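You operate a simulated robot arm through the tools that you are given. There is no shell and no other tool. Be economical: measure what you need, move in short steps, check, and stop when the job is done.

Carry out the task below with a simulated robot arm. There is one attempt and no reset: what you move stays moved.

TASK
Put two of the cedar blocks from the quilt on the blue album. Then take the syrup jar and leave it on the hot-water bottle.

It is judged by the outcome, as a careful person would: the job done as asked, and still so three seconds after it is handed in. It fails if anything else is knocked over, pushed out of place, dropped, spilled or broken.

THE ROBOT
A 7-joint arm with a two-finger parallel gripper, fixed in place. Base frame: the origin is at the foot of the arm, x ahead of it, y to its left, z up; the work surface is at about z = 0. Lengths are in mm, angles in rad, forces in N, time in s.
With the tool pointing down near the work surface it reaches from about 240 to 620 mm from the base axis. Its first joint turns from -1.152 to 1.152 rad. Payload 2.6 kg.
Tool frame: the origin (TCP) lies between the finger pads and is the grasp point; the fingertips stand 30 mm ahead of it; z points along the fingers, y is the line along which they close. The gripper opens to 94 mm. The fingers are 28 mm wide and 10 mm thick; the gripper's body (50 by 96 mm) begins 55 mm behind the TCP.
Orientation is told as [roll, pitch, yaw] about the base's x, y, z axes, in that order, counted from this pose: with the fingers straight down and closing along the base's y, the tool's x points along the base's -x, its y along +y and its z along -z.

THE INTERFACE
- The arm moves only by the tool drive_tool. Its argument "increments" is a list of rows, each a list of 7 numbers: the shift along the tool's x, y, z in mm, then the turn, a rotation vector about the tool's x, y, z in rad, then the closure in counts, from 0 (fully open) to 255 (shut). In form: [[tx, ty, tz, rx, ry, rz, gripper], ...]. A call has 1 to 10 rows; each row is the pose to reach, as a shift and turn from the pose commanded when the call began, along the tool's axes at that moment. A row lasts 0.2 s, in which the tool goes at most 50 mm and 0.15 rad; a call with a longer step from one row to the next is refused whole, and so is a gripper value outside its range. A pose out of reach is approached as far as the arm can. The call stops where the force on the tool passes 40 N (or 10 N more than at its start, if that is more) or the arm is blocked; 0.2 s more then pass. The fingers move at their own pace (about 72 mm/s each) and stop on an object; they squeeze with about 26 N. The grip force told is the motor's: it shows also when the fingers shut on nothing. Time passes only in rows, and 0.2 s behind the last, so rows that repeat a pose let the fingers close. It gives the time, the measured TCP pose, the force on the tool (base axes), the opening and the grip force at its end, in the units of the frame above (readings bear some noise).
- Cameras (640 x 400 px; columns grow to the right, rows downward): "scene" is fixed at [32.7, 437.3, 549.1]; the picture's right is [-0.76, -0.65, 0.00], its down [-0.46, 0.54, -0.71] and it looks along [0.46, -0.54, -0.71] (base axes); focal length 294 px, centre (320, 200). "wrist" rides on the gripper at [-37, 0, -58] in the tool frame; the picture's right is [0.00, -1.00, 0.00], its down [0.97, 0.00, -0.24] and it looks along [0.24, 0.00, 0.97] (tool axes); focal length 218 px, centre (320, 200).
- grab_frame(camera): a new picture of that camera. No time passes.
- point_at(camera, pixels): for up to 12 pixels [column, row] of the newest picture of that camera ("zoom" is the newest enlarged one), the place [x, y, z] in the base frame of the surface seen there, good to about 3 mm. No time passes.
- close_up(camera, box): a new picture of the part [left, top, right, bottom] of that camera's present view, enlarged. No time passes.
- hand_in(): hands the job in; it is judged then, once.

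Work in short steps. Measure before you move; look again where a grasp or a placing could have gone wrong, and mend it. You have 80 turns and 54 pictures in all, the two below and enlarged ones among them. Open the gripper and draw the arm clear of the work before you hand the job in, unless the task says otherwise; then end with one line.

The tools are called after "Emit:" by a JSON object that holds its "method" and its "body". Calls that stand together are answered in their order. drive_tool: Moves the arm, as the interface text tells. Its arguments: {"type":"object","properties":{"increments":{"type":"array"}},"required":["increments"]} The other tools are called the same way: grab_frame (camera) takes a picture; point_at (camera, pixels) gives the place of the surface under pixels of a picture; close_up (camera, box) takes an enlarged picture of a part of a camera's view; hand_in () hands the job in.

At the start:

```text
time_s: 0.0
tcp_pos: [384.7, -24.9, 220.5]
ee_rot: [0.0, 0.0, 0.0]
wrist_force: [-0.5, 0.5, -1.3]
width: 94.1
grip_force: 0.0
```

scene: 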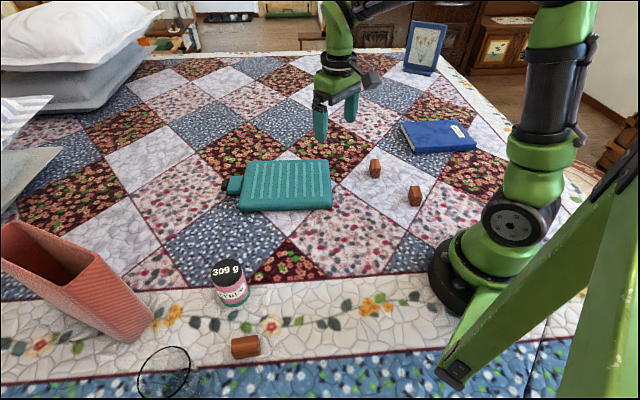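
wrist: 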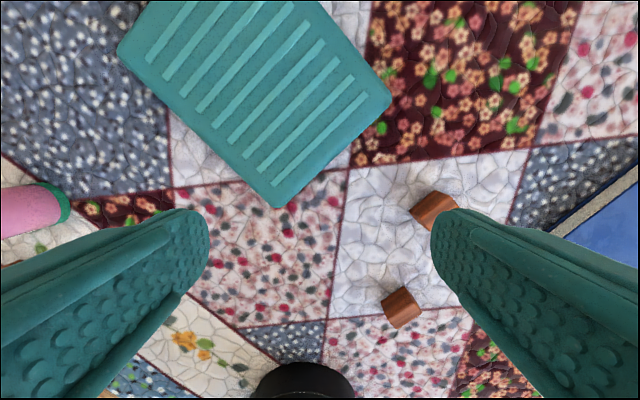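

I see blocks at scene (375,168), (415,196), (245,347), the album at (438,137), the jar at (230,283) and the bottle at (286,185). I'll enlarge and measure them.

Emit:
{"method": "close_up", "body": {"camera": "scene", "box": [330, 100, 490, 220]}}

Emit:
{"method": "close_up", "body": {"camera": "scene", "box": [120, 140, 360, 390]}}

Emit:
{"method": "point_at", "body": {"camera": "scene", "pixels": [[375, 161], [375, 172], [415, 189], [415, 200], [402, 124], [455, 121], [476, 147], [412, 152], [438, 137], [286, 185], [228, 266], [245, 340]]}}

Emit:
{"method": "point_at", "body": {"camera": "wrist", "pixels": [[412, 210], [430, 193], [456, 208], [436, 229], [383, 307], [405, 288], [421, 308], [397, 327], [550, 233], [640, 175], [440, 203], [600, 250]]}}

```text
3.33 times, centred on (410, 160) of scene
```

zoom: 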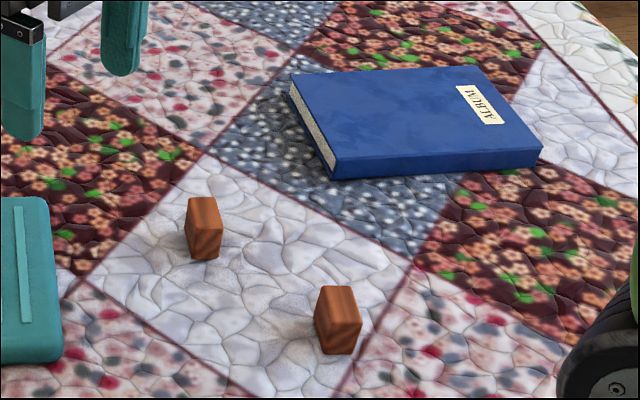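

```text
1.60 times, centred on (240, 265) of scene
```

zoom: 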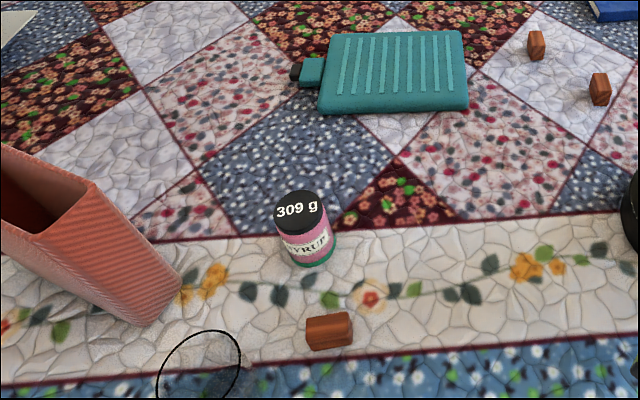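

```text
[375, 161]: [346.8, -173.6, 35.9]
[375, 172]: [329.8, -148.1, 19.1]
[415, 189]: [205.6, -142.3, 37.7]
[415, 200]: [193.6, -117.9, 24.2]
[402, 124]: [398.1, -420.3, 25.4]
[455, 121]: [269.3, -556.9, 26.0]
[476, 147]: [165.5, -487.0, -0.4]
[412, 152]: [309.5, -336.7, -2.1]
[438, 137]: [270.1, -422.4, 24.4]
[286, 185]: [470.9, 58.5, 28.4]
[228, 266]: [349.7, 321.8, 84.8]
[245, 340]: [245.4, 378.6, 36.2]
```

```text
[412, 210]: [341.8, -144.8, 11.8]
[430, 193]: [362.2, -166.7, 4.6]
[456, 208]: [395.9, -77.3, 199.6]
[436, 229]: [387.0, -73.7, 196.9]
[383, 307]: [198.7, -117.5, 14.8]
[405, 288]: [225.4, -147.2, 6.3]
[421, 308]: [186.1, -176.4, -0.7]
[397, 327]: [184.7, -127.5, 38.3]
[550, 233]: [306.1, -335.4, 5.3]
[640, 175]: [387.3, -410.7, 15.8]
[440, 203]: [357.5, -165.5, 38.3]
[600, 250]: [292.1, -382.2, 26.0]
```

I'll move above block A (about x 345, y -160) and take a wrist view for its orientation; I also check the black ring (glass?) at scene (165,375).

Emit:
{"method": "drive_tool", "body": {"increments": [[10, -34, 15, 0, 0, 0, 0], [20, -68, 30, 0, 0, 0, 0], [30, -102, 45, 0, 0, 0, 0], [40, -136, 60, 0, 0, 0, 0], [40, -136, 60, 0, 0, 0, 0]]}}

Emit:
{"method": "grab_frame", "body": {"camera": "wrist"}}

Emit:
{"method": "point_at", "body": {"camera": "wrist", "pixels": [[320, 200], [320, 180], [320, 220], [300, 200], [340, 200]]}}

```text
time_s: 1.2
tcp_pos: [341.3, -160.6, 160.4]
ee_rot: [-0.001, 0.001, -0.002]
wrist_force: [-0.2, 0.2, 0.7]
width: 93.7
grip_force: 0.1
```

```text
49 pictures are left
```

wrist: 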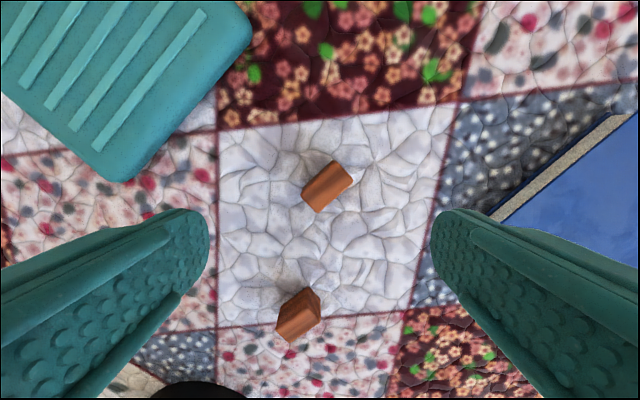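

```text
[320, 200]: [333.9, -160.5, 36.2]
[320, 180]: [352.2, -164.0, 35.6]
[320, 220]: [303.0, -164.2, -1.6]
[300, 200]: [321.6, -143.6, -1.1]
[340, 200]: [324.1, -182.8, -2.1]
```

Emit:
{"method": "close_up", "body": {"camera": "wrist", "box": [270, 145, 370, 355]}}

Emit:
{"method": "point_at", "body": {"camera": "wrist", "pixels": [[303, 188], [332, 161], [350, 178], [318, 208], [330, 180], [280, 317], [308, 290], [319, 310], [293, 338], [305, 308]]}}

```text
1.90 times, centred on (320, 250) of wrist
```

zoom: 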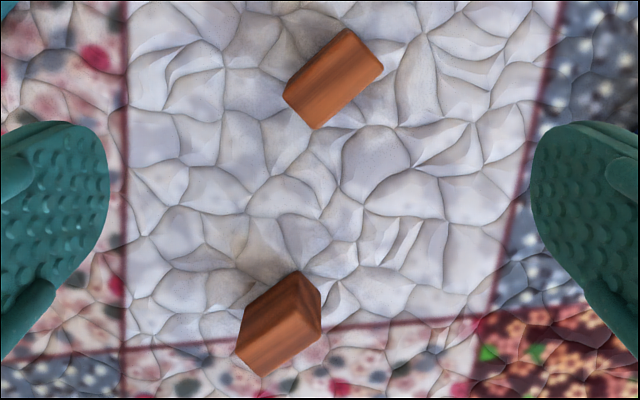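

```text
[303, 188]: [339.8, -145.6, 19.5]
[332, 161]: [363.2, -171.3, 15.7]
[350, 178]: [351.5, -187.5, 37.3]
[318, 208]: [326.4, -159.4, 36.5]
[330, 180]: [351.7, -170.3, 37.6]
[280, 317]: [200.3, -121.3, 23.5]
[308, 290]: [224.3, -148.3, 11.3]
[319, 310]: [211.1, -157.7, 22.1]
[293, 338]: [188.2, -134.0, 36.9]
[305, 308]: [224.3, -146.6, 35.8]
```

Block A's top is about 38x18 mm, long axis along (-0.66,0.75), centre ~(345.5,-168), top z 37. I turn the tool by 0.85 about its z and descend partly.

Emit:
{"method": "drive_tool", "body": {"increments": [[0, -2, 0, 0, 0, 0.142, 0], [0, -4, 10, 0, 0, 0.284, 0], [0, -6, 20, 0, 0, 0.426, 0], [0, -7, 30, 0, 0, 0.568, 0], [0, -7, 40, 0, 0, 0.71, 0], [0, -7, 50, 0, 0, 0.85, 0], [0, -7, 60, 0, 0, 0.85, 0], [0, -7, 60, 0, 0, 0.85, 0]]}}

Emit:
{"method": "grab_frame", "body": {"camera": "wrist"}}

```text
time_s: 3.0
tcp_pos: [343.2, -168.4, 100.8]
ee_rot: [-0.001, 0.0, -0.85]
wrist_force: [-0.5, 0.1, -0.2]
width: 94.0
grip_force: 0.0
```

```text
47 pictures are left
```

wrist: 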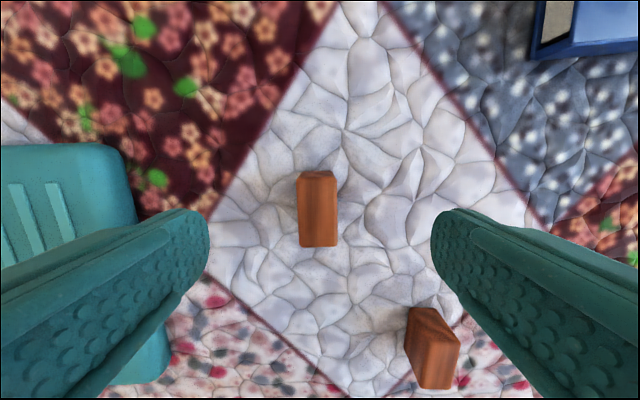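

Aligned. I check clearance of the bottle and block B from the fingers.

Emit:
{"method": "point_at", "body": {"camera": "wrist", "pixels": [[300, 178], [318, 185], [318, 240], [300, 243], [335, 243], [130, 185], [165, 340], [130, 375], [432, 320], [415, 350], [125, 150]]}}

```text
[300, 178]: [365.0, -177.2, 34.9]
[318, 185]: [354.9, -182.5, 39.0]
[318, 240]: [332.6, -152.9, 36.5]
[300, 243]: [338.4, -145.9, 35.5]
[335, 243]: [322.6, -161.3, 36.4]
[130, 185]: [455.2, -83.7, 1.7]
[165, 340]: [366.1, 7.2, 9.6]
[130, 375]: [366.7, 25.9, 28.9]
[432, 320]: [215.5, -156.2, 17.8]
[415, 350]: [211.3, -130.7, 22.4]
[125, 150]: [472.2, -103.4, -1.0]
```

Clear all round; centre ≈ (344,-168). Descend to z 40 and close.

Emit:
{"method": "drive_tool", "body": {"increments": [[0, 0, 20, 0, 0, 0, 60], [0, 0, 40, 0, 0, 0, 100], [0, 0, 61, 0, 0, 0, 100], [0, 0, 61, 0, 0, 0, 255], [0, 0, 61, 0, 0, 0, 255], [0, 0, 61, 0, 0, 0, 255], [0, 0, 61, 0, 0, 0, 255]]}}

```text
time_s: 4.6
tcp_pos: [342.8, -169.8, 39.0]
ee_rot: [0.0, 0.001, -0.85]
wrist_force: [0.5, 0.7, 0.1]
width: 26.9
grip_force: 26.3
```

Grasped (26.9 mm). Lift 80 mm, look at the scene and measure the far objects.

Emit:
{"method": "drive_tool", "body": {"increments": [[0, 0, -25, 0, 0, 0, 255], [0, 0, -55, 0, 0, 0, 255], [0, 0, -85, 0, 0, 0, 255], [0, 0, -85, 0, 0, 0, 255]]}}

Emit:
{"method": "grab_frame", "body": {"camera": "scene"}}

Emit:
{"method": "point_at", "body": {"camera": "scene", "pixels": [[404, 68], [432, 75], [425, 45], [466, 150], [410, 149], [465, 121], [474, 147], [403, 124], [415, 196], [188, 370], [162, 347], [245, 355]]}}

```text
time_s: 5.6
tcp_pos: [345.4, -167.8, 124.4]
ee_rot: [0.0, 0.001, -0.85]
wrist_force: [-0.3, -0.6, -0.3]
width: 0.0
grip_force: 26.8
```

```text
46 pictures are left
```

scene: 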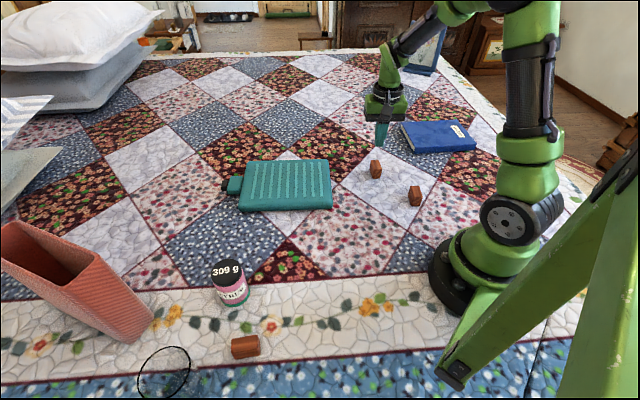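

```text
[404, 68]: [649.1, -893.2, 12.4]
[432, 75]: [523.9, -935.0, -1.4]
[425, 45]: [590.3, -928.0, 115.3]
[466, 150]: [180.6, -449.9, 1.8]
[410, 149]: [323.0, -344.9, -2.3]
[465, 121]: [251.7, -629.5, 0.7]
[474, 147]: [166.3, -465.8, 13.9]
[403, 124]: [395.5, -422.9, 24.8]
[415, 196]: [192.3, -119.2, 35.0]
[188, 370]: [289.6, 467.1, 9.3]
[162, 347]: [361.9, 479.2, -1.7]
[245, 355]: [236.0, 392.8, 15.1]
```

The fingers shut to 0: the block slipped out and stays at about (375,168). I look closely at it.

Emit:
{"method": "close_up", "body": {"camera": "scene", "box": [355, 150, 435, 210]}}

Emit:
{"method": "grab_frame", "body": {"camera": "wrist"}}

```text
6.67 times, centred on (395, 180) of scene
```

zoom: 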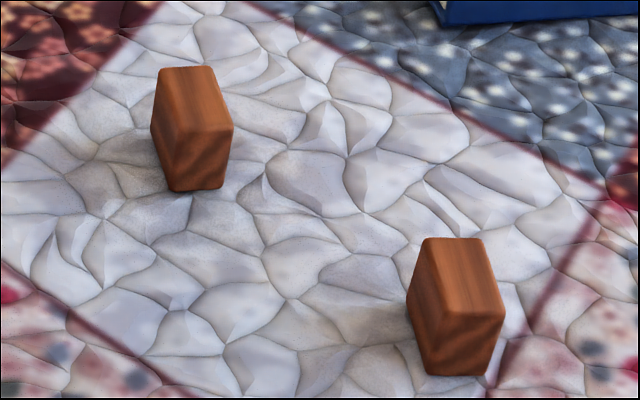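

```text
44 pictures are left
```

wrist: 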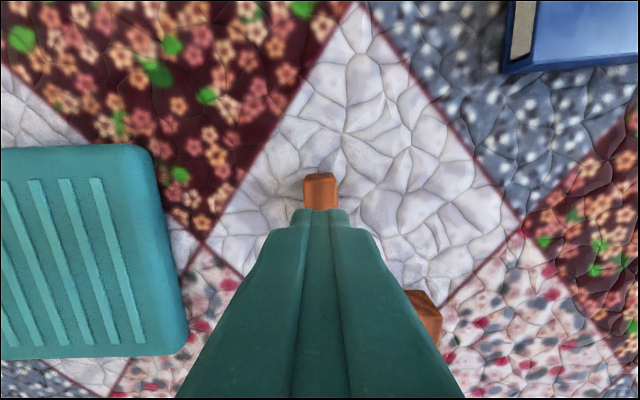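

Width 26.9 at the base versus ~22 on top hints at tapered sides. I measure the faces of both blocks in the enlarged picture.

Emit:
{"method": "close_up", "body": {"camera": "scene", "box": [355, 150, 435, 210]}}

Emit:
{"method": "point_at", "body": {"camera": "zoom", "pixels": [[163, 72], [210, 72], [227, 122], [180, 124], [156, 128], [175, 160], [175, 184], [200, 186], [219, 184], [225, 155], [200, 155], [166, 100]]}}

Emit:
{"method": "point_at", "body": {"camera": "zoom", "pixels": [[427, 243], [480, 243], [500, 310], [452, 312], [413, 298], [428, 345], [431, 368], [460, 372], [484, 370], [494, 345], [465, 345], [430, 280]]}}

```text
6.67 times, centred on (395, 180) of scene
```

zoom: 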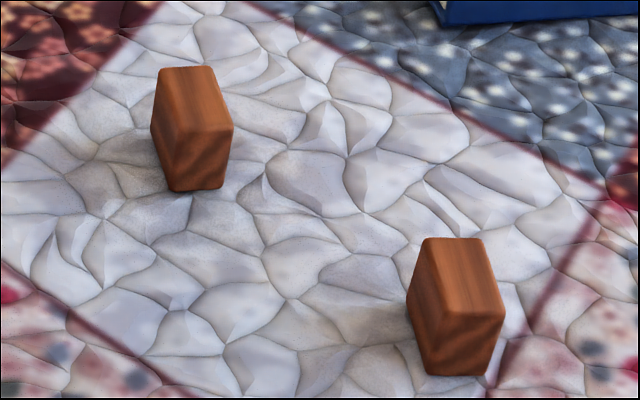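

```text
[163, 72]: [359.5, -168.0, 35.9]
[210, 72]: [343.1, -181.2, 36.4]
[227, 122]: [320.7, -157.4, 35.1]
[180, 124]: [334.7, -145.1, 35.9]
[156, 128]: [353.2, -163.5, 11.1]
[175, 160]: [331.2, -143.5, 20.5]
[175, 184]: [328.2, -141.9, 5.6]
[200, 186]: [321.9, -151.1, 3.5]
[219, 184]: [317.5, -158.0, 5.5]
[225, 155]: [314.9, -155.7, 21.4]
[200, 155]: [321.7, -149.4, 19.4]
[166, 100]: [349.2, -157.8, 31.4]
```

```text
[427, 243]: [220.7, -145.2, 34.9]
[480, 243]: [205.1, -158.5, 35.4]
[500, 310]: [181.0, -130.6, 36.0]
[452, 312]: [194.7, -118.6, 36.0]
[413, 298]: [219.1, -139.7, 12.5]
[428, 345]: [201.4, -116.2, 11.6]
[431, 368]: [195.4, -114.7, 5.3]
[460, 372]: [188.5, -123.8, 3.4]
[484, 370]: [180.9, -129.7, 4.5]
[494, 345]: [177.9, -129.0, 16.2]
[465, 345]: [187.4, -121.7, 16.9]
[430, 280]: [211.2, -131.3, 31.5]
```

The sides are upright; the grip was probably too high (TCP above the block top). I open, and look from above before retrying lower.

Emit:
{"method": "drive_tool", "body": {"increments": [[0, 0, 10, 0, 0, 0, 0], [0, 0, 20, 0, 0, 0, 0], [0, 0, 20, 0, 0, 0, 0]]}}

Emit:
{"method": "grab_frame", "body": {"camera": "wrist"}}

Emit:
{"method": "point_at", "body": {"camera": "wrist", "pixels": [[303, 190], [318, 190], [333, 190], [303, 240], [318, 240], [333, 240], [318, 215]]}}

```text
time_s: 6.4
tcp_pos: [345.2, -167.9, 104.8]
ee_rot: [0.0, 0.001, -0.849]
wrist_force: [0.2, -0.5, 0.2]
width: 94.0
grip_force: 0.0
```

```text
42 pictures are left
```

wrist: 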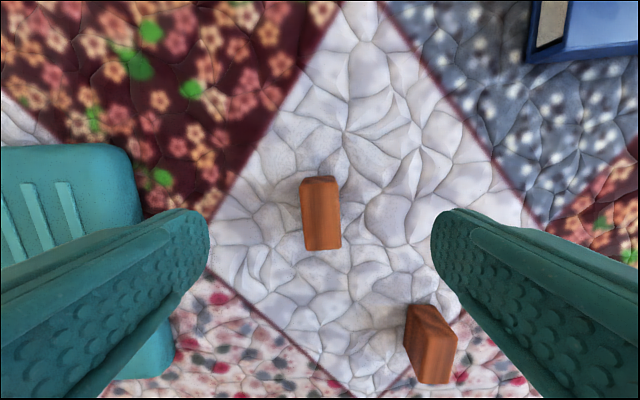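

```text
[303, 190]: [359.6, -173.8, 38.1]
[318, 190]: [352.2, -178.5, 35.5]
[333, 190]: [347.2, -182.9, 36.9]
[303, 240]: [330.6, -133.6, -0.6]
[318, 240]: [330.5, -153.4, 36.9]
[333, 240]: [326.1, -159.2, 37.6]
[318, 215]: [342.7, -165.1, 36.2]
```

Block is nearly aligned, centre ≈ (341.5,-166). I descend to z 33, close, and wait.

Emit:
{"method": "drive_tool", "body": {"increments": [[2, -1, 20, 0, 0, -0.04, 60], [4, -1.5, 40, 0, 0, -0.04, 100], [4, -1.5, 60, 0, 0, -0.04, 110], [4, -1.5, 71.5, 0, 0, -0.04, 110], [4, -1.5, 71.5, 0, 0, -0.04, 255], [4, -1.5, 71.5, 0, 0, -0.04, 255], [4, -1.5, 71.5, 0, 0, -0.04, 255], [4, -1.5, 71.5, 0, 0, -0.04, 255], [4, -1.5, 71.5, 0, 0, -0.04, 255]]}}

Emit:
{"method": "close_up", "body": {"camera": "scene", "box": [345, 110, 425, 210]}}

```text
time_s: 8.4
tcp_pos: [341.1, -166.4, 32.1]
ee_rot: [0.001, 0.0, -0.81]
wrist_force: [1.3, 0.4, 0.4]
width: 27.3
grip_force: 26.0
```

```text
4.00 times, centred on (385, 160) of scene
```

zoom: 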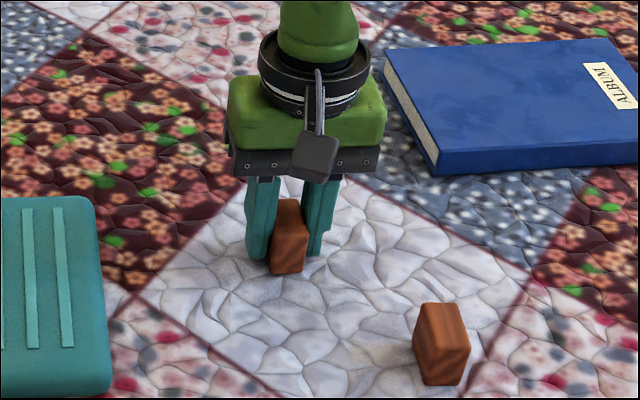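

The fingers straddle the block well. Lift slowly and check the width.

Emit:
{"method": "drive_tool", "body": {"increments": [[0, 0, -2, 0, 0, 0, 255], [0, 0, -5, 0, 0, 0, 255], [0, 0, -10, 0, 0, 0, 255], [0, 0, -15, 0, 0, 0, 255], [0, 0, -20, 0, 0, 0, 255]]}}

Emit:
{"method": "close_up", "body": {"camera": "scene", "box": [345, 110, 425, 210]}}

```text
time_s: 9.6
tcp_pos: [338.8, -165.6, 52.5]
ee_rot: [0.0, 0.0, -0.81]
wrist_force: [0.3, 0.3, 0.3]
width: 27.1
grip_force: 26.1
```

```text
4.00 times, centred on (385, 160) of scene
```

zoom: 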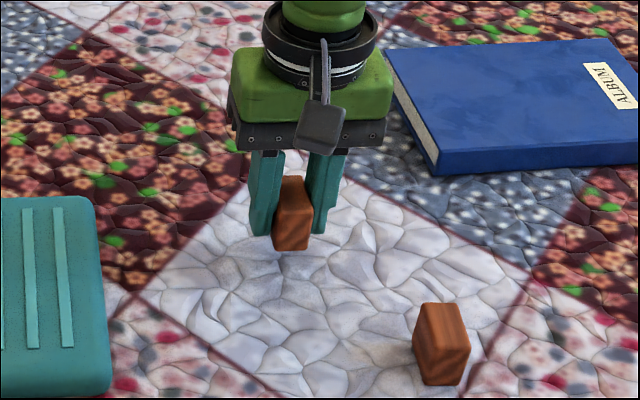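

Held. Lift to z~103 and carry it toward the album's far half (262,-474).

Emit:
{"method": "drive_tool", "body": {"increments": [[0, 0, -15, 0, 0, 0, 255], [0, 0, -30, 0, 0, 0, 255], [-8, -13, -45, 0, 0, 0, 255], [-25, -40, -52, 0, 0, 0, 255], [-45, -72, -52, 0, 0, 0, 255], [-65, -104, -52, 0, 0, 0, 255], [-85, -136, -52, 0, 0, 0, 255], [-105, -168, -52, 0, 0, 0, 255], [-105, -168, -52, 0, 0, 0, 255]]}}

```text
time_s: 11.6
tcp_pos: [288.8, -356.9, 104.4]
ee_rot: [0.001, -0.001, -0.81]
wrist_force: [1.5, 0.1, -0.3]
width: 27.2
grip_force: 25.9
```

Emit:
{"method": "drive_tool", "body": {"increments": [[-15, -25, 0, 0, 0, 0, 255], [-32, -51, 0, 0, 0, 0, 255], [-49, -78, 0, 0, 0, 0, 255], [-63.5, -101.7, 0, 0, 0, 0, 255], [-63.5, -101.7, 0, 0, 0, 0, 255]]}}

Emit:
{"method": "grab_frame", "body": {"camera": "scene"}}

Emit:
{"method": "grab_frame", "body": {"camera": "wrist"}}

```text
time_s: 12.8
tcp_pos: [260.7, -476.3, 107.3]
ee_rot: [-0.001, -0.001, -0.809]
wrist_force: [-0.1, -0.6, -0.4]
width: 27.2
grip_force: 26.2
```

```text
39 pictures are left
```

scene: 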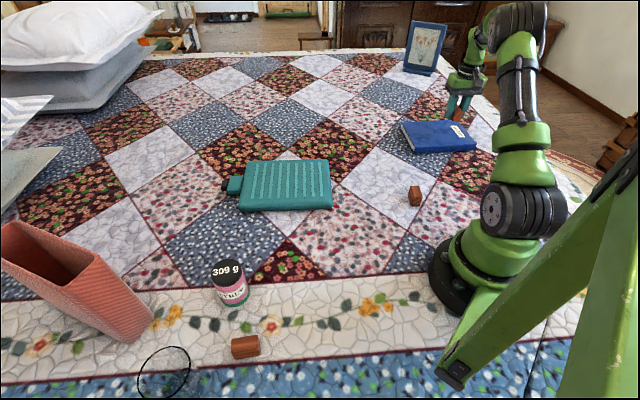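

```text
38 pictures are left
```

wrist: 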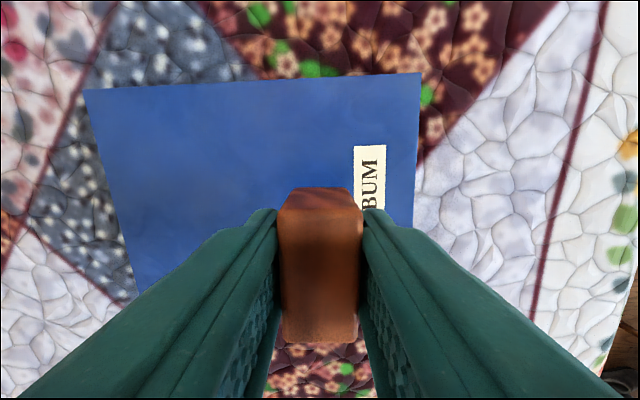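

Album corners in the wrist view: (86,91), (418,76), (133,293). I measure them to set the drop point.

Emit:
{"method": "point_at", "body": {"camera": "wrist", "pixels": [[88, 94], [417, 78], [132, 290], [415, 140], [410, 215], [200, 180], [350, 120], [260, 220], [320, 345], [320, 365]]}}

```text
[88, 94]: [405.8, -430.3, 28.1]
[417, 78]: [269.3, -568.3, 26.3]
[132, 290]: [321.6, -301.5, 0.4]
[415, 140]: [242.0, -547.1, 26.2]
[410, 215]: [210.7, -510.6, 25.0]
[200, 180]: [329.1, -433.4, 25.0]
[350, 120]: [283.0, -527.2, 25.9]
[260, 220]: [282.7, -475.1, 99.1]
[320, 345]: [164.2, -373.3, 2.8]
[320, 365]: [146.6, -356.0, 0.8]
```

Album centre ≈ (293,-455), top z≈25.5; the block sits well inside. Lower gently (expected contact at TCP z≈58.5).

Emit:
{"method": "drive_tool", "body": {"increments": [[0, 0, 15, 0, 0, 0, 255], [0, 0, 30, 0, 0, 0, 255], [0, 0, 40, 0, 0, 0, 255], [0, 0, 44, 0, 0, 0, 255], [0, 0, 46, 0, 0, 0, 255], [0, 0, 46, 0, 0, 0, 255]]}}

Emit:
{"method": "close_up", "body": {"camera": "scene", "box": [390, 60, 510, 160]}}

```text
time_s: 14.2
tcp_pos: [259.8, -474.4, 60.5]
ee_rot: [0.001, 0.0, -0.809]
wrist_force: [0.7, 0.3, -0.3]
width: 27.3
grip_force: 25.7
```

```text
4.00 times, centred on (450, 110) of scene
```

zoom: 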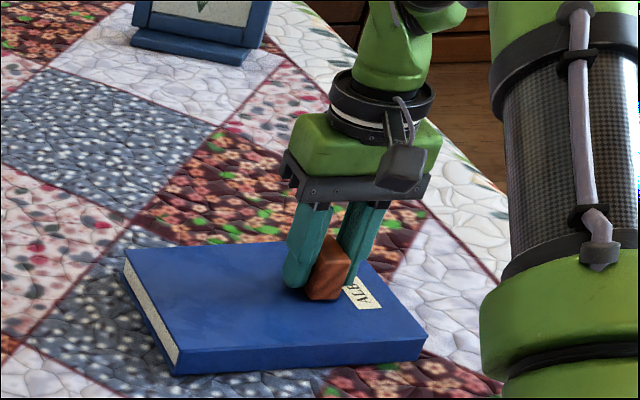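

Nearly touching. A millimetre at a time down until the force rises.

Emit:
{"method": "drive_tool", "body": {"increments": [[0, 0, 1, 0, 0, 0, 255], [0, 0, 2, 0, 0, 0, 255], [0, 0, 2, 0, 0, 0, 255]]}}

```text
time_s: 15.0
tcp_pos: [260.4, -475.0, 56.2]
ee_rot: [-0.002, 0.001, -0.809]
wrist_force: [-0.3, -0.9, -0.2]
width: 27.2
grip_force: 26.2
```

Emit:
{"method": "drive_tool", "body": {"increments": [[0, 0, 1, 0, 0, 0, 255], [0, 0, 1.5, 0, 0, 0, 255], [0, 0, 1.5, 0, 0, 0, 255]]}}

Emit:
{"method": "close_up", "body": {"camera": "scene", "box": [430, 90, 490, 150]}}

```text
time_s: 15.8
tcp_pos: [260.0, -476.9, 56.9]
ee_rot: [0.0, -0.002, -0.811]
wrist_force: [-2.0, 2.0, 14.5]
width: 27.0
grip_force: 25.8
```

```text
6.67 times, centred on (460, 120) of scene
```

zoom: 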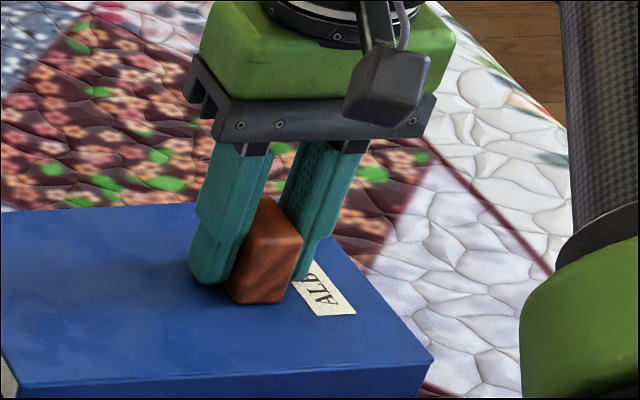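

Contact (14.5 N). Open and rise straight up.

Emit:
{"method": "drive_tool", "body": {"increments": [[0, 0, -1, 0, 0, 0, 150], [0, 0, -1, 0, 0, 0, 130], [0, 0, -1, 0, 0, 0, 130], [0, 0, -15, 0, 0, 0, 130], [0, 0, -40, 0, 0, 0, 130], [0, 0, -65, 0, 0, 0, 60], [0, 0, -80, 0, 0, 0, 0], [0, 0, -80, 0, 0, 0, 0]]}}

Emit:
{"method": "close_up", "body": {"camera": "scene", "box": [390, 60, 510, 160]}}

Emit:
{"method": "point_at", "body": {"camera": "zoom", "pixels": [[328, 250], [330, 285]]}}

```text
time_s: 17.6
tcp_pos: [261.5, -475.0, 134.8]
ee_rot: [-0.001, 0.0, -0.809]
wrist_force: [-0.5, -0.2, -0.3]
width: 93.8
grip_force: 0.0
```

```text
4.00 times, centred on (450, 110) of scene
```

zoom: 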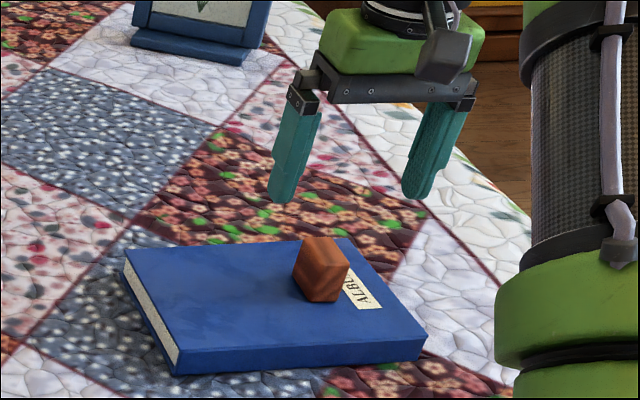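

```text
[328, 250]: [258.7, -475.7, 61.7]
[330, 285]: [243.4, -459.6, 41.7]
```

Block A stands on the album at (259,-475). Next block B (centre ≈ (200,-138), same orientation); I go above its outer part (206,-145).

Emit:
{"method": "drive_tool", "body": {"increments": [[30, 20, 0, 0, 0, 0, 0], [65, 44, 0, 0, 0, 0, 0], [100, 68, 0, 0, 0, 0, 0], [135, 92, 0, 0, 0, 0, 0], [170, 116, 0, 0, 0, 0, 0], [205, 140, 0, 0, 0, 0, 0], [240, 164, 0, 0, 0, 0, 0], [265, 180, 0, 0, 0, 0, 0], [277, 188, 0, 0, 0, 0, 0], [277, 188, 0, 0, 0, 0, 0]]}}

Emit:
{"method": "grab_frame", "body": {"camera": "wrist"}}

```text
time_s: 19.8
tcp_pos: [204.6, -143.6, 136.0]
ee_rot: [-0.001, 0.0, -0.81]
wrist_force: [0.4, -0.4, 0.6]
width: 94.1
grip_force: 0.0
```

```text
34 pictures are left
```

wrist: 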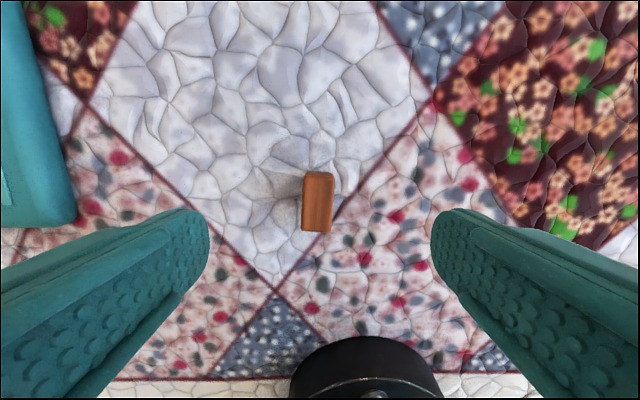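

Emit:
{"method": "point_at", "body": {"camera": "wrist", "pixels": [[318, 178], [318, 202], [318, 227], [306, 202], [331, 202], [350, 345], [390, 345]]}}

```text
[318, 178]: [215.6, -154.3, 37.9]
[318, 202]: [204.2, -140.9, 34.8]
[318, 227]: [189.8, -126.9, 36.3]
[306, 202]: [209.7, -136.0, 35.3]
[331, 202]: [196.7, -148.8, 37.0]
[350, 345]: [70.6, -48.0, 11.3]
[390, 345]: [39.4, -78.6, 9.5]
```

Block B centre ≈ (203,-141), aligned. Descend to z 33 and close.

Emit:
{"method": "drive_tool", "body": {"increments": [[1, 0, 25, 0, 0, 0, 50], [2, 0, 50, 0, 0, 0, 100], [2, 0, 75, 0, 0, 0, 110], [2, 0, 92, 0, 0, 0, 110], [2, 0, 102.5, 0, 0, 0, 110], [2, 0, 102.5, 0, 0, 0, 255], [2, 0, 102.5, 0, 0, 0, 255], [2, 0, 102.5, 0, 0, 0, 255], [2, 0, 102.5, 0, 0, 0, 255]]}}

Emit:
{"method": "drive_tool", "body": {"increments": [[0, 0, -2, 0, 0, 0, 255], [0, 0, -5, 0, 0, 0, 255], [0, 0, -10, 0, 0, 0, 255], [0, 0, -18, 0, 0, 0, 255], [0, 0, -30, 0, 0, 0, 255], [0, 0, -45, 0, 0, 0, 255], [0, 0, -60, 0, 0, 0, 255], [0, 0, -75, 0, 0, 0, 255]]}}

Emit:
{"method": "close_up", "body": {"camera": "scene", "box": [360, 90, 500, 210]}}

```text
time_s: 21.8
tcp_pos: [204.2, -142.7, 33.7]
ee_rot: [0.001, 0.001, -0.811]
wrist_force: [-0.1, 0.1, 0.3]
width: 27.3
grip_force: 26.1
```

```text
time_s: 23.6
tcp_pos: [205.3, -140.8, 109.8]
ee_rot: [0.0, 0.003, -0.811]
wrist_force: [0.8, 0.7, -0.1]
width: 27.1
grip_force: 26.0
```

```text
3.33 times, centred on (430, 150) of scene
```

zoom: 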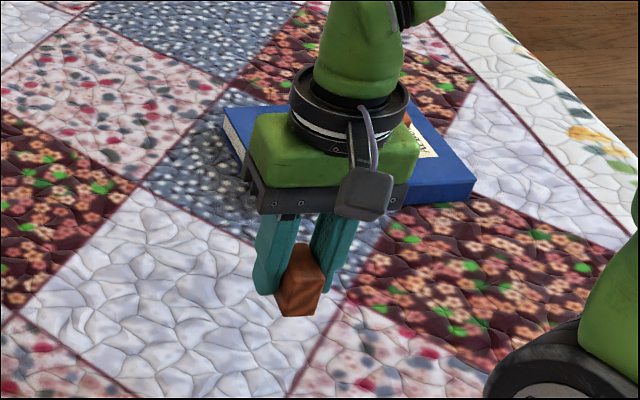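

Held (27.1). Carry to (317,-430) on the album's nearer half.

Emit:
{"method": "drive_tool", "body": {"increments": [[-20, -8, 0, 0, 0, 0, 255], [-52, -21, 0, 0, 0, 0, 255], [-88, -36, 0, 0, 0, 0, 255], [-124, -51, 0, 0, 0, 0, 255], [-160, -66, 0, 0, 0, 0, 255], [-196, -81, 0, 0, 0, 0, 255], [-232, -95, 0, 0, 0, 0, 255], [-262, -108, 0, 0, 0, 0, 255], [-286, -118, 0, 0, 0, 0, 255], [-286, -118, 0, 0, 0, 0, 255]]}}

Emit:
{"method": "grab_frame", "body": {"camera": "wrist"}}

```text
time_s: 25.8
tcp_pos: [316.1, -432.0, 107.7]
ee_rot: [0.0, -0.001, -0.81]
wrist_force: [0.6, 0.1, -0.6]
width: 27.4
grip_force: 26.8
```

```text
32 pictures are left
```

wrist: 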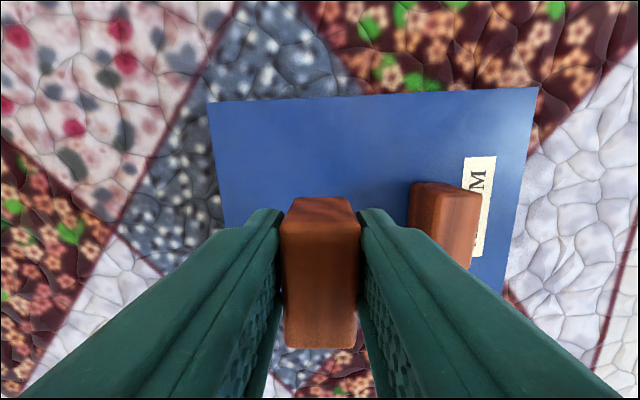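

Good spot. Lower 47 mm, then feel for contact.

Emit:
{"method": "drive_tool", "body": {"increments": [[0, 0, 15, 0, 0, 0, 255], [0, 0, 30, 0, 0, 0, 255], [0, 0, 42, 0, 0, 0, 255], [0, 0, 47, 0, 0, 0, 255], [0, 0, 48, 0, 0, 0, 255], [0, 0, 49, 0, 0, 0, 255], [0, 0, 49, 0, 0, 0, 255]]}}

Emit:
{"method": "drive_tool", "body": {"increments": [[0, 0, 1, 0, 0, 0, 255], [0, 0, 2, 0, 0, 0, 255], [0, 0, 2, 0, 0, 0, 255]]}}

Emit:
{"method": "close_up", "body": {"camera": "scene", "box": [390, 60, 510, 160]}}

```text
time_s: 27.4
tcp_pos: [315.6, -430.5, 59.4]
ee_rot: [-0.001, 0.0, -0.811]
wrist_force: [-0.2, -0.2, 0.7]
width: 27.5
grip_force: 25.9
```

```text
time_s: 28.2
tcp_pos: [316.4, -431.5, 60.2]
ee_rot: [0.0, -0.003, -0.809]
wrist_force: [-2.2, 3.4, 15.9]
width: 27.4
grip_force: 26.4
```

```text
4.00 times, centred on (450, 110) of scene
```

zoom: 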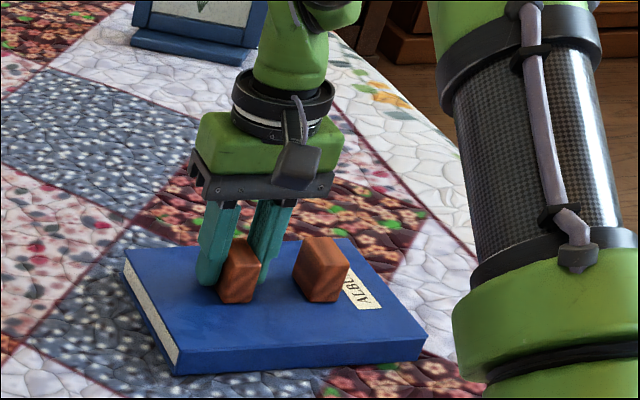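

Contact; open slightly and rise straight up.

Emit:
{"method": "drive_tool", "body": {"increments": [[0, 0, -1, 0, 0, 0, 150], [0, 0, -1, 0, 0, 0, 135], [0, 0, -1, 0, 0, 0, 135], [0, 0, -15, 0, 0, 0, 135], [0, 0, -40, 0, 0, 0, 135], [0, 0, -65, 0, 0, 0, 135], [0, 0, -90, 0, 0, 0, 60], [0, 0, -100, 0, 0, 0, 0]]}}

Emit:
{"method": "grab_frame", "body": {"camera": "scene"}}

Emit:
{"method": "close_up", "body": {"camera": "scene", "box": [180, 240, 300, 320]}}

Emit:
{"method": "point_at", "body": {"camera": "zoom", "pixels": [[200, 130], [320, 130], [260, 110], [260, 160], [260, 180], [250, 240], [280, 300], [340, 240], [200, 240], [290, 335], [230, 130], [290, 130]]}}

Emit:
{"method": "point_at", "body": {"camera": "scene", "pixels": [[252, 163], [326, 163], [331, 205], [246, 206], [240, 178], [285, 165], [285, 185], [285, 203], [265, 185], [305, 185], [310, 175], [275, 195]]}}

```text
time_s: 30.0
tcp_pos: [314.8, -433.4, 159.4]
ee_rot: [0.001, 0.001, -0.811]
wrist_force: [-0.3, 0.4, -0.3]
width: 94.2
grip_force: 0.0
```

```text
30 pictures are left
```

scene: 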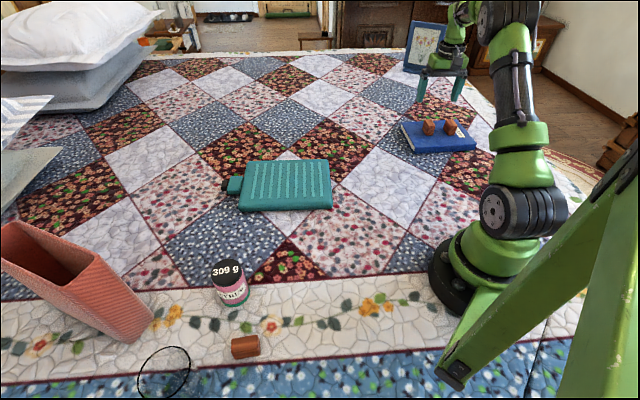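

```text
5.00 times, centred on (240, 280) of scene
```

zoom: 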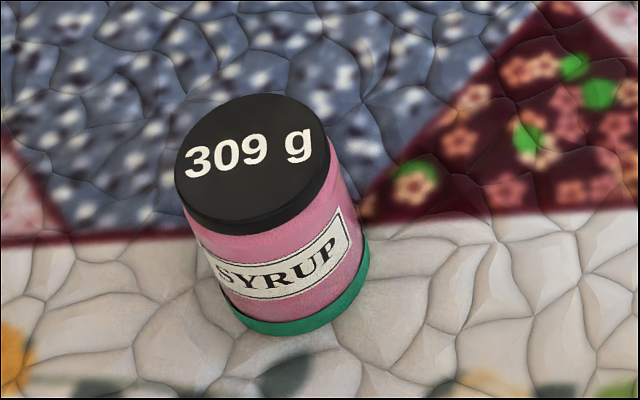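

```text
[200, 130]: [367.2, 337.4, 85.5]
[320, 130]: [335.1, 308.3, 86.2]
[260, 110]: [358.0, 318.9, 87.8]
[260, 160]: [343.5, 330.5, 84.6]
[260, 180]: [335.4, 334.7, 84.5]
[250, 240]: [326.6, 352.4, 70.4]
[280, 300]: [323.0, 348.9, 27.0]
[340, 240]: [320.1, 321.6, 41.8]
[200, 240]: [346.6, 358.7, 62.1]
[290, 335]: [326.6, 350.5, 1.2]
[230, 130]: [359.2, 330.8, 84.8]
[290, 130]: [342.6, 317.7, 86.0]
```

```text
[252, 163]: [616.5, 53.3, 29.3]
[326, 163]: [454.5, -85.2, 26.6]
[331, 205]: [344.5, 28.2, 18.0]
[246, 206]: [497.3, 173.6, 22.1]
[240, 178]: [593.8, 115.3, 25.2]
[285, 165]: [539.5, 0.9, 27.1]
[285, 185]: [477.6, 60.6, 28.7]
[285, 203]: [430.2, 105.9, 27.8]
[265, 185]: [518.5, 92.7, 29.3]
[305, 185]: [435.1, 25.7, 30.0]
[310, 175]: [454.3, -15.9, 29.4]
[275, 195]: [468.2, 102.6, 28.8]
```

Both blocks are on the album. The jar's axis is ≈ (346,329), lid top z 86, ~56 mm across. I check the nearby pot and glass before moving.

Emit:
{"method": "point_at", "body": {"camera": "scene", "pixels": [[95, 255], [40, 228], [40, 290], [125, 335], [150, 315], [120, 290], [10, 235], [188, 352], [140, 380], [165, 347], [180, 375], [412, 215]]}}

Emit:
{"method": "drive_tool", "body": {"increments": [[0, 30, -5, 0, 0, -0.12, 0], [5, 70, -10, 0, 0, -0.24, 0], [15, 110, -15, 0, 0, -0.36, 0], [35, 150, -20, 0, 0, -0.48, 0], [60, 185, -20, 0, 0, -0.6, 0], [85, 220, -20, 0, 0, -0.72, 0], [110, 255, -20, 0, 0, -0.81, 0], [140, 290, -20, 0, 0, -0.81, 0], [170, 325, -20, 0, 0, -0.81, 0], [170, 325, -20, 0, 0, -0.81, 0]]}}

```text
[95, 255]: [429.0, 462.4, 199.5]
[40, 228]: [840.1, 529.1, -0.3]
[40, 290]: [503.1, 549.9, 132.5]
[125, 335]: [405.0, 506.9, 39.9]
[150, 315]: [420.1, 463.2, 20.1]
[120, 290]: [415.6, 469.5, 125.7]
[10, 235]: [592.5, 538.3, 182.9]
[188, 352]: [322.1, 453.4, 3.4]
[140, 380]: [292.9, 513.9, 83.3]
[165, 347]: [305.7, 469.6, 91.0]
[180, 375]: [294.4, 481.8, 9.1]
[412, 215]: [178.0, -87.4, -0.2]
```

```text
time_s: 32.2
tcp_pos: [435.2, -85.1, 176.0]
ee_rot: [0.0, -0.002, 0.0]
wrist_force: [0.2, -0.3, -0.7]
width: 93.9
grip_force: 0.0
```

The pot (y>455) and glass rim (≈(300,485), z 91) are clear of the jar grasp at yaw 0. Moving above the jar at z~178.

Emit:
{"method": "drive_tool", "body": {"increments": [[6, 30, 0, 0, 0, 0, 0], [16, 75, 0, 0, 0, 0, 0], [26, 121, 0, 0, 0, 0, 0], [36, 167, 0, 0, 0, 0, 0], [46, 213, 0, 0, 0, 0, 0], [56, 259, 0, 0, 0, 0, 0], [66, 305, 0, 0, 0, 0, 0], [76, 350, 0, 0, 0, 0, 0], [86, 390, 0, 0, 0, 0, 0], [89, 414, 0, 0, 0, 0, 0]]}}

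Emit:
{"method": "grab_frame", "body": {"camera": "wrist"}}

Emit:
{"method": "grab_frame", "body": {"camera": "scene"}}

```text
time_s: 34.4
tcp_pos: [344.4, 332.5, 176.5]
ee_rot: [0.002, 0.0, -0.001]
wrist_force: [0.3, 0.2, -0.2]
width: 94.2
grip_force: 0.0
```

```text
28 pictures are left
```

wrist: 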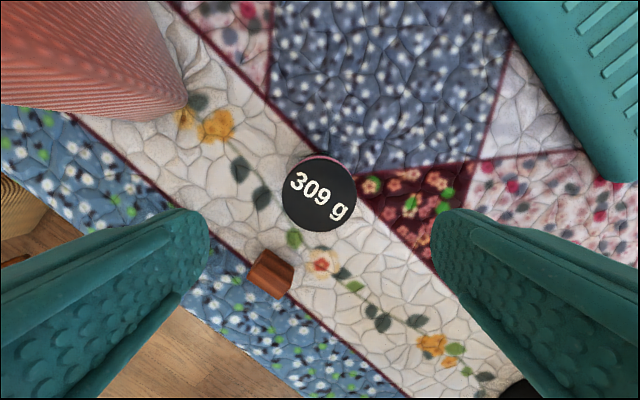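

```text
27 pictures are left
```

scene: 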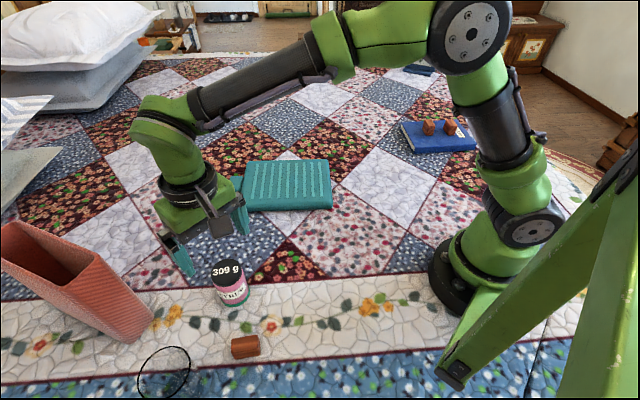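

Emit:
{"method": "point_at", "body": {"camera": "wrist", "pixels": [[319, 196], [288, 196], [350, 196], [319, 165], [319, 228], [195, 100], [180, 60], [150, 250], [215, 240]]}}

```text
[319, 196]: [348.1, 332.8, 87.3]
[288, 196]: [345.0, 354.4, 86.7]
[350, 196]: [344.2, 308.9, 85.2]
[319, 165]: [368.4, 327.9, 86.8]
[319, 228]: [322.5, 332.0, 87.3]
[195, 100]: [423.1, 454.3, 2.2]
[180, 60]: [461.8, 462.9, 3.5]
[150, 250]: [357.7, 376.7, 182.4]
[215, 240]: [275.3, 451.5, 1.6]
```

Jar centre ≈ (346,331.5) under the TCP. Descend to z~42 and close.

Emit:
{"method": "drive_tool", "body": {"increments": [[0, 0, 25, 0, 0, 0, 0], [-1, 0, 50, 0, 0, 0, 0], [-1, 0, 75, 0, 0, 0, 0], [-1, 0, 100, 0, 0, 0, 0], [-1, 0, 120, 0, 0, 0, 0], [-1, 0, 135, 0, 0, 0, 0], [-1, 0, 135, 0, 0, 0, 0]]}}

Emit:
{"method": "close_up", "body": {"camera": "scene", "box": [130, 190, 310, 390]}}

```text
time_s: 36.0
tcp_pos: [345.6, 329.4, 41.5]
ee_rot: [0.002, 0.0, 0.0]
wrist_force: [0.8, 0.0, 0.7]
width: 94.1
grip_force: 0.0
```

```text
2.00 times, centred on (220, 290) of scene
```

zoom: 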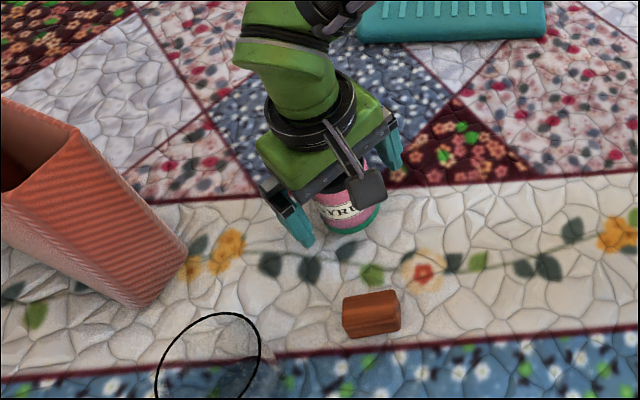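

Fingers straddle the jar. Close and lift gently a little.

Emit:
{"method": "drive_tool", "body": {"increments": [[0, 0, 0, 0, 0, 0, 100], [0, 0, 0, 0, 0, 0, 180], [0, 0, 0, 0, 0, 0, 255], [0, 0, 0, 0, 0, 0, 255], [0, 0, 0, 0, 0, 0, 255]]}}

Emit:
{"method": "drive_tool", "body": {"increments": [[0, 0, -2, 0, 0, 0, 255], [0, 0, -5, 0, 0, 0, 255], [0, 0, -10, 0, 0, 0, 255], [0, 0, -15, 0, 0, 0, 255], [0, 0, -20, 0, 0, 0, 255]]}}

Emit:
{"method": "close_up", "body": {"camera": "scene", "box": [130, 190, 310, 390]}}

```text
time_s: 37.2
tcp_pos: [346.6, 329.6, 43.1]
ee_rot: [0.002, -0.002, 0.0]
wrist_force: [0.2, 2.3, 0.8]
width: 55.3
grip_force: 25.7
```

```text
time_s: 38.4
tcp_pos: [345.9, 329.7, 63.4]
ee_rot: [0.0, -0.001, 0.001]
wrist_force: [0.8, -0.3, -3.7]
width: 55.1
grip_force: 26.1
```

```text
2.00 times, centred on (220, 290) of scene
```

zoom: 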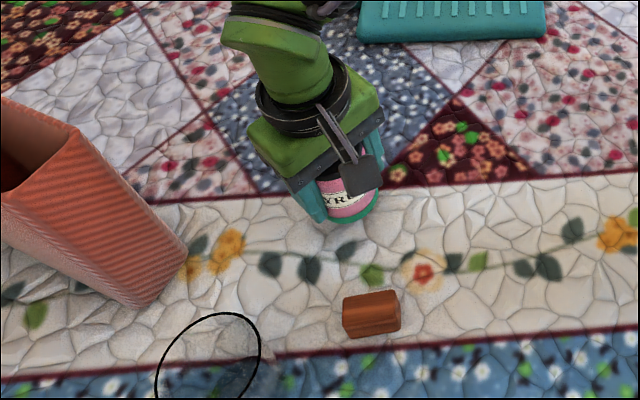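

Held (3.7 N load). Lift to z~115 and carry it to above the bottle's centre (465,48).

Emit:
{"method": "drive_tool", "body": {"increments": [[0, 0, -20, 0, 0, 0, 255], [0, 0, -42, 0, 0, 0, 255], [-10, -24, -52, 0, 0, 0, 255], [-24, -57, -52, 0, 0, 0, 255], [-40, -96, -52, 0, 0, 0, 255], [-57, -136, -52, 0, 0, 0, 255], [-74, -176, -52, 0, 0, 0, 255], [-91, -216, -52, 0, 0, 0, 255], [-107, -254, -52, 0, 0, 0, 255], [-119, -282, -52, 0, 0, 0, 255]]}}

Emit:
{"method": "grab_frame", "body": {"camera": "scene"}}

Emit:
{"method": "grab_frame", "body": {"camera": "wrist"}}

```text
time_s: 40.6
tcp_pos: [464.4, 48.4, 113.9]
ee_rot: [-0.002, -0.001, 0.001]
wrist_force: [-0.9, 0.1, -3.2]
width: 55.0
grip_force: 25.8
```

```text
24 pictures are left
```

scene: 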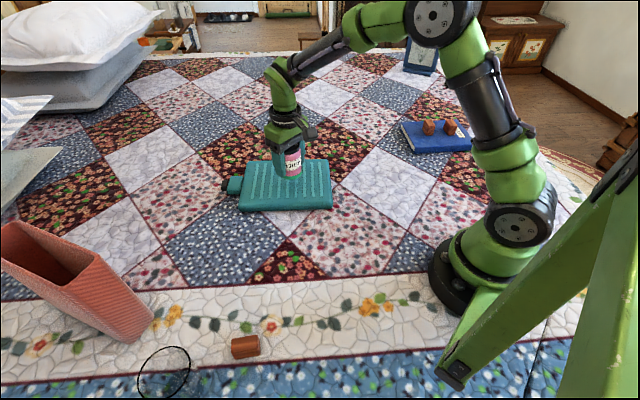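

```text
23 pictures are left
```

wrist: 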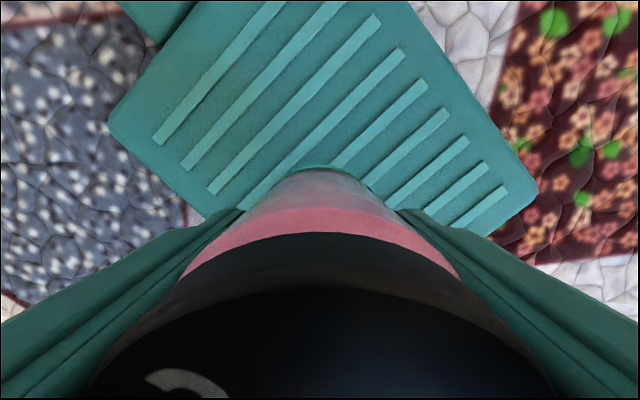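

Emit:
{"method": "point_at", "body": {"camera": "wrist", "pixels": [[115, 125], [532, 190], [408, 10], [500, 225], [190, 195], [350, 130], [400, 190]]}}

```text
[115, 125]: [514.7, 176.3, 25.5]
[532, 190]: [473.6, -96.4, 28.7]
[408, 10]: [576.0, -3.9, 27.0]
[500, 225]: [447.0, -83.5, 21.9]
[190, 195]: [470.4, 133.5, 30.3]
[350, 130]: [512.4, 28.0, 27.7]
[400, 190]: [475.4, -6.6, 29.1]
```

Bottle centre ≈ (483,42). Shift +12 mm in x and lower to z~76, then feel down.

Emit:
{"method": "drive_tool", "body": {"increments": [[-6, -2, 8, 0, 0, 0, 255], [-12, -4, 20, 0, 0, 0, 255], [-12, -4, 30, 0, 0, 0, 255], [-12, -4, 36, 0, 0, 0, 255], [-12, -4, 38, 0, 0, 0, 255], [-12, -4, 38, 0, 0, 0, 255]]}}

Emit:
{"method": "drive_tool", "body": {"increments": [[0, 0, 1, 0, 0, 0, 255], [0, 0, 2, 0, 0, 0, 255], [0, 0, 2, 0, 0, 0, 255]]}}

Emit:
{"method": "drive_tool", "body": {"increments": [[0, 0, 1, 0, 0, 0, 255], [0, 0, 1, 0, 0, 0, 255]]}}

Emit:
{"method": "close_up", "body": {"camera": "scene", "box": [220, 110, 350, 220]}}

```text
time_s: 42.0
tcp_pos: [477.0, 44.9, 77.9]
ee_rot: [0.0, 0.0, -0.001]
wrist_force: [-0.2, -0.4, -2.1]
width: 55.1
grip_force: 25.6
```

```text
time_s: 42.8
tcp_pos: [477.2, 44.1, 73.9]
ee_rot: [0.0, 0.001, 0.0]
wrist_force: [0.6, 1.0, -3.2]
width: 54.9
grip_force: 25.7
```

```text
time_s: 43.4
tcp_pos: [476.7, 45.4, 72.4]
ee_rot: [0.0, -0.001, 0.0]
wrist_force: [0.5, -0.1, -2.9]
width: 55.1
grip_force: 26.5
```

```text
3.64 times, centred on (285, 165) of scene
```

zoom: 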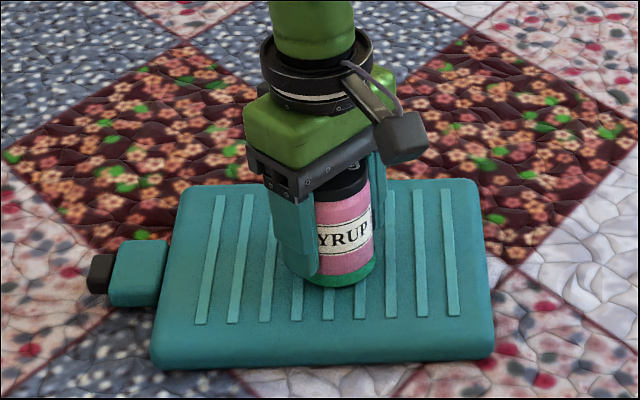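

Emit:
{"method": "drive_tool", "body": {"increments": [[0, 0, 1, 0, 0, 0, 255], [0, 0, 1, 0, 0, 0, 255]]}}

Emit:
{"method": "drive_tool", "body": {"increments": [[0, 0, 1, 0, 0, 0, 255], [0, 0, 1, 0, 0, 0, 255]]}}

```text
time_s: 44.0
tcp_pos: [477.8, 43.7, 73.7]
ee_rot: [0.0, 0.0, -0.002]
wrist_force: [-0.1, 0.0, -3.4]
width: 55.1
grip_force: 26.1
```

```text
time_s: 44.6
tcp_pos: [477.7, 43.9, 70.2]
ee_rot: [0.0, 0.0, 0.002]
wrist_force: [0.2, 0.3, -2.8]
width: 55.3
grip_force: 26.0
```

Still no contact (force ≈ -3). Continue millimetre by millimetre.

Emit:
{"method": "drive_tool", "body": {"increments": [[0, 0, 1, 0, 0, 0, 255], [0, 0, 1, 0, 0, 0, 255]]}}

Emit:
{"method": "drive_tool", "body": {"increments": [[0, 0, 0.7, 0, 0, 0, 255], [0, 0, 0.7, 0, 0, 0, 255]]}}

```text
time_s: 45.2
tcp_pos: [478.9, 43.9, 70.8]
ee_rot: [-0.002, -0.002, 0.0]
wrist_force: [-4.3, -1.4, 4.4]
width: 55.2
grip_force: 26.4
```

```text
time_s: 45.8
tcp_pos: [478.2, 43.1, 70.5]
ee_rot: [0.0, -0.002, -0.001]
wrist_force: [-9.5, -4.5, 16.2]
width: 54.8
grip_force: 25.9
```

Contact. Ease up slightly, open, then wait and look before withdrawing.

Emit:
{"method": "drive_tool", "body": {"increments": [[0, 0, -0.7, 0, 0, 0, 255], [0, 0, -0.7, 0, 0, 0, 80], [0, 0, -0.7, 0, 0, 0, 40], [0, 0, -0.7, 0, 0, 0, 0], [0, 0, -0.7, 0, 0, 0, 0]]}}

Emit:
{"method": "close_up", "body": {"camera": "scene", "box": [220, 110, 350, 220]}}

```text
time_s: 47.0
tcp_pos: [477.3, 44.4, 70.0]
ee_rot: [0.001, 0.0, 0.0]
wrist_force: [0.4, -0.1, -1.2]
width: 93.9
grip_force: 0.1
```

```text
3.64 times, centred on (285, 165) of scene
```

zoom: 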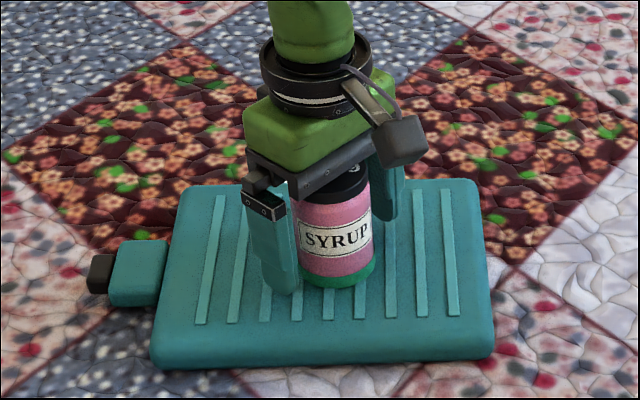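

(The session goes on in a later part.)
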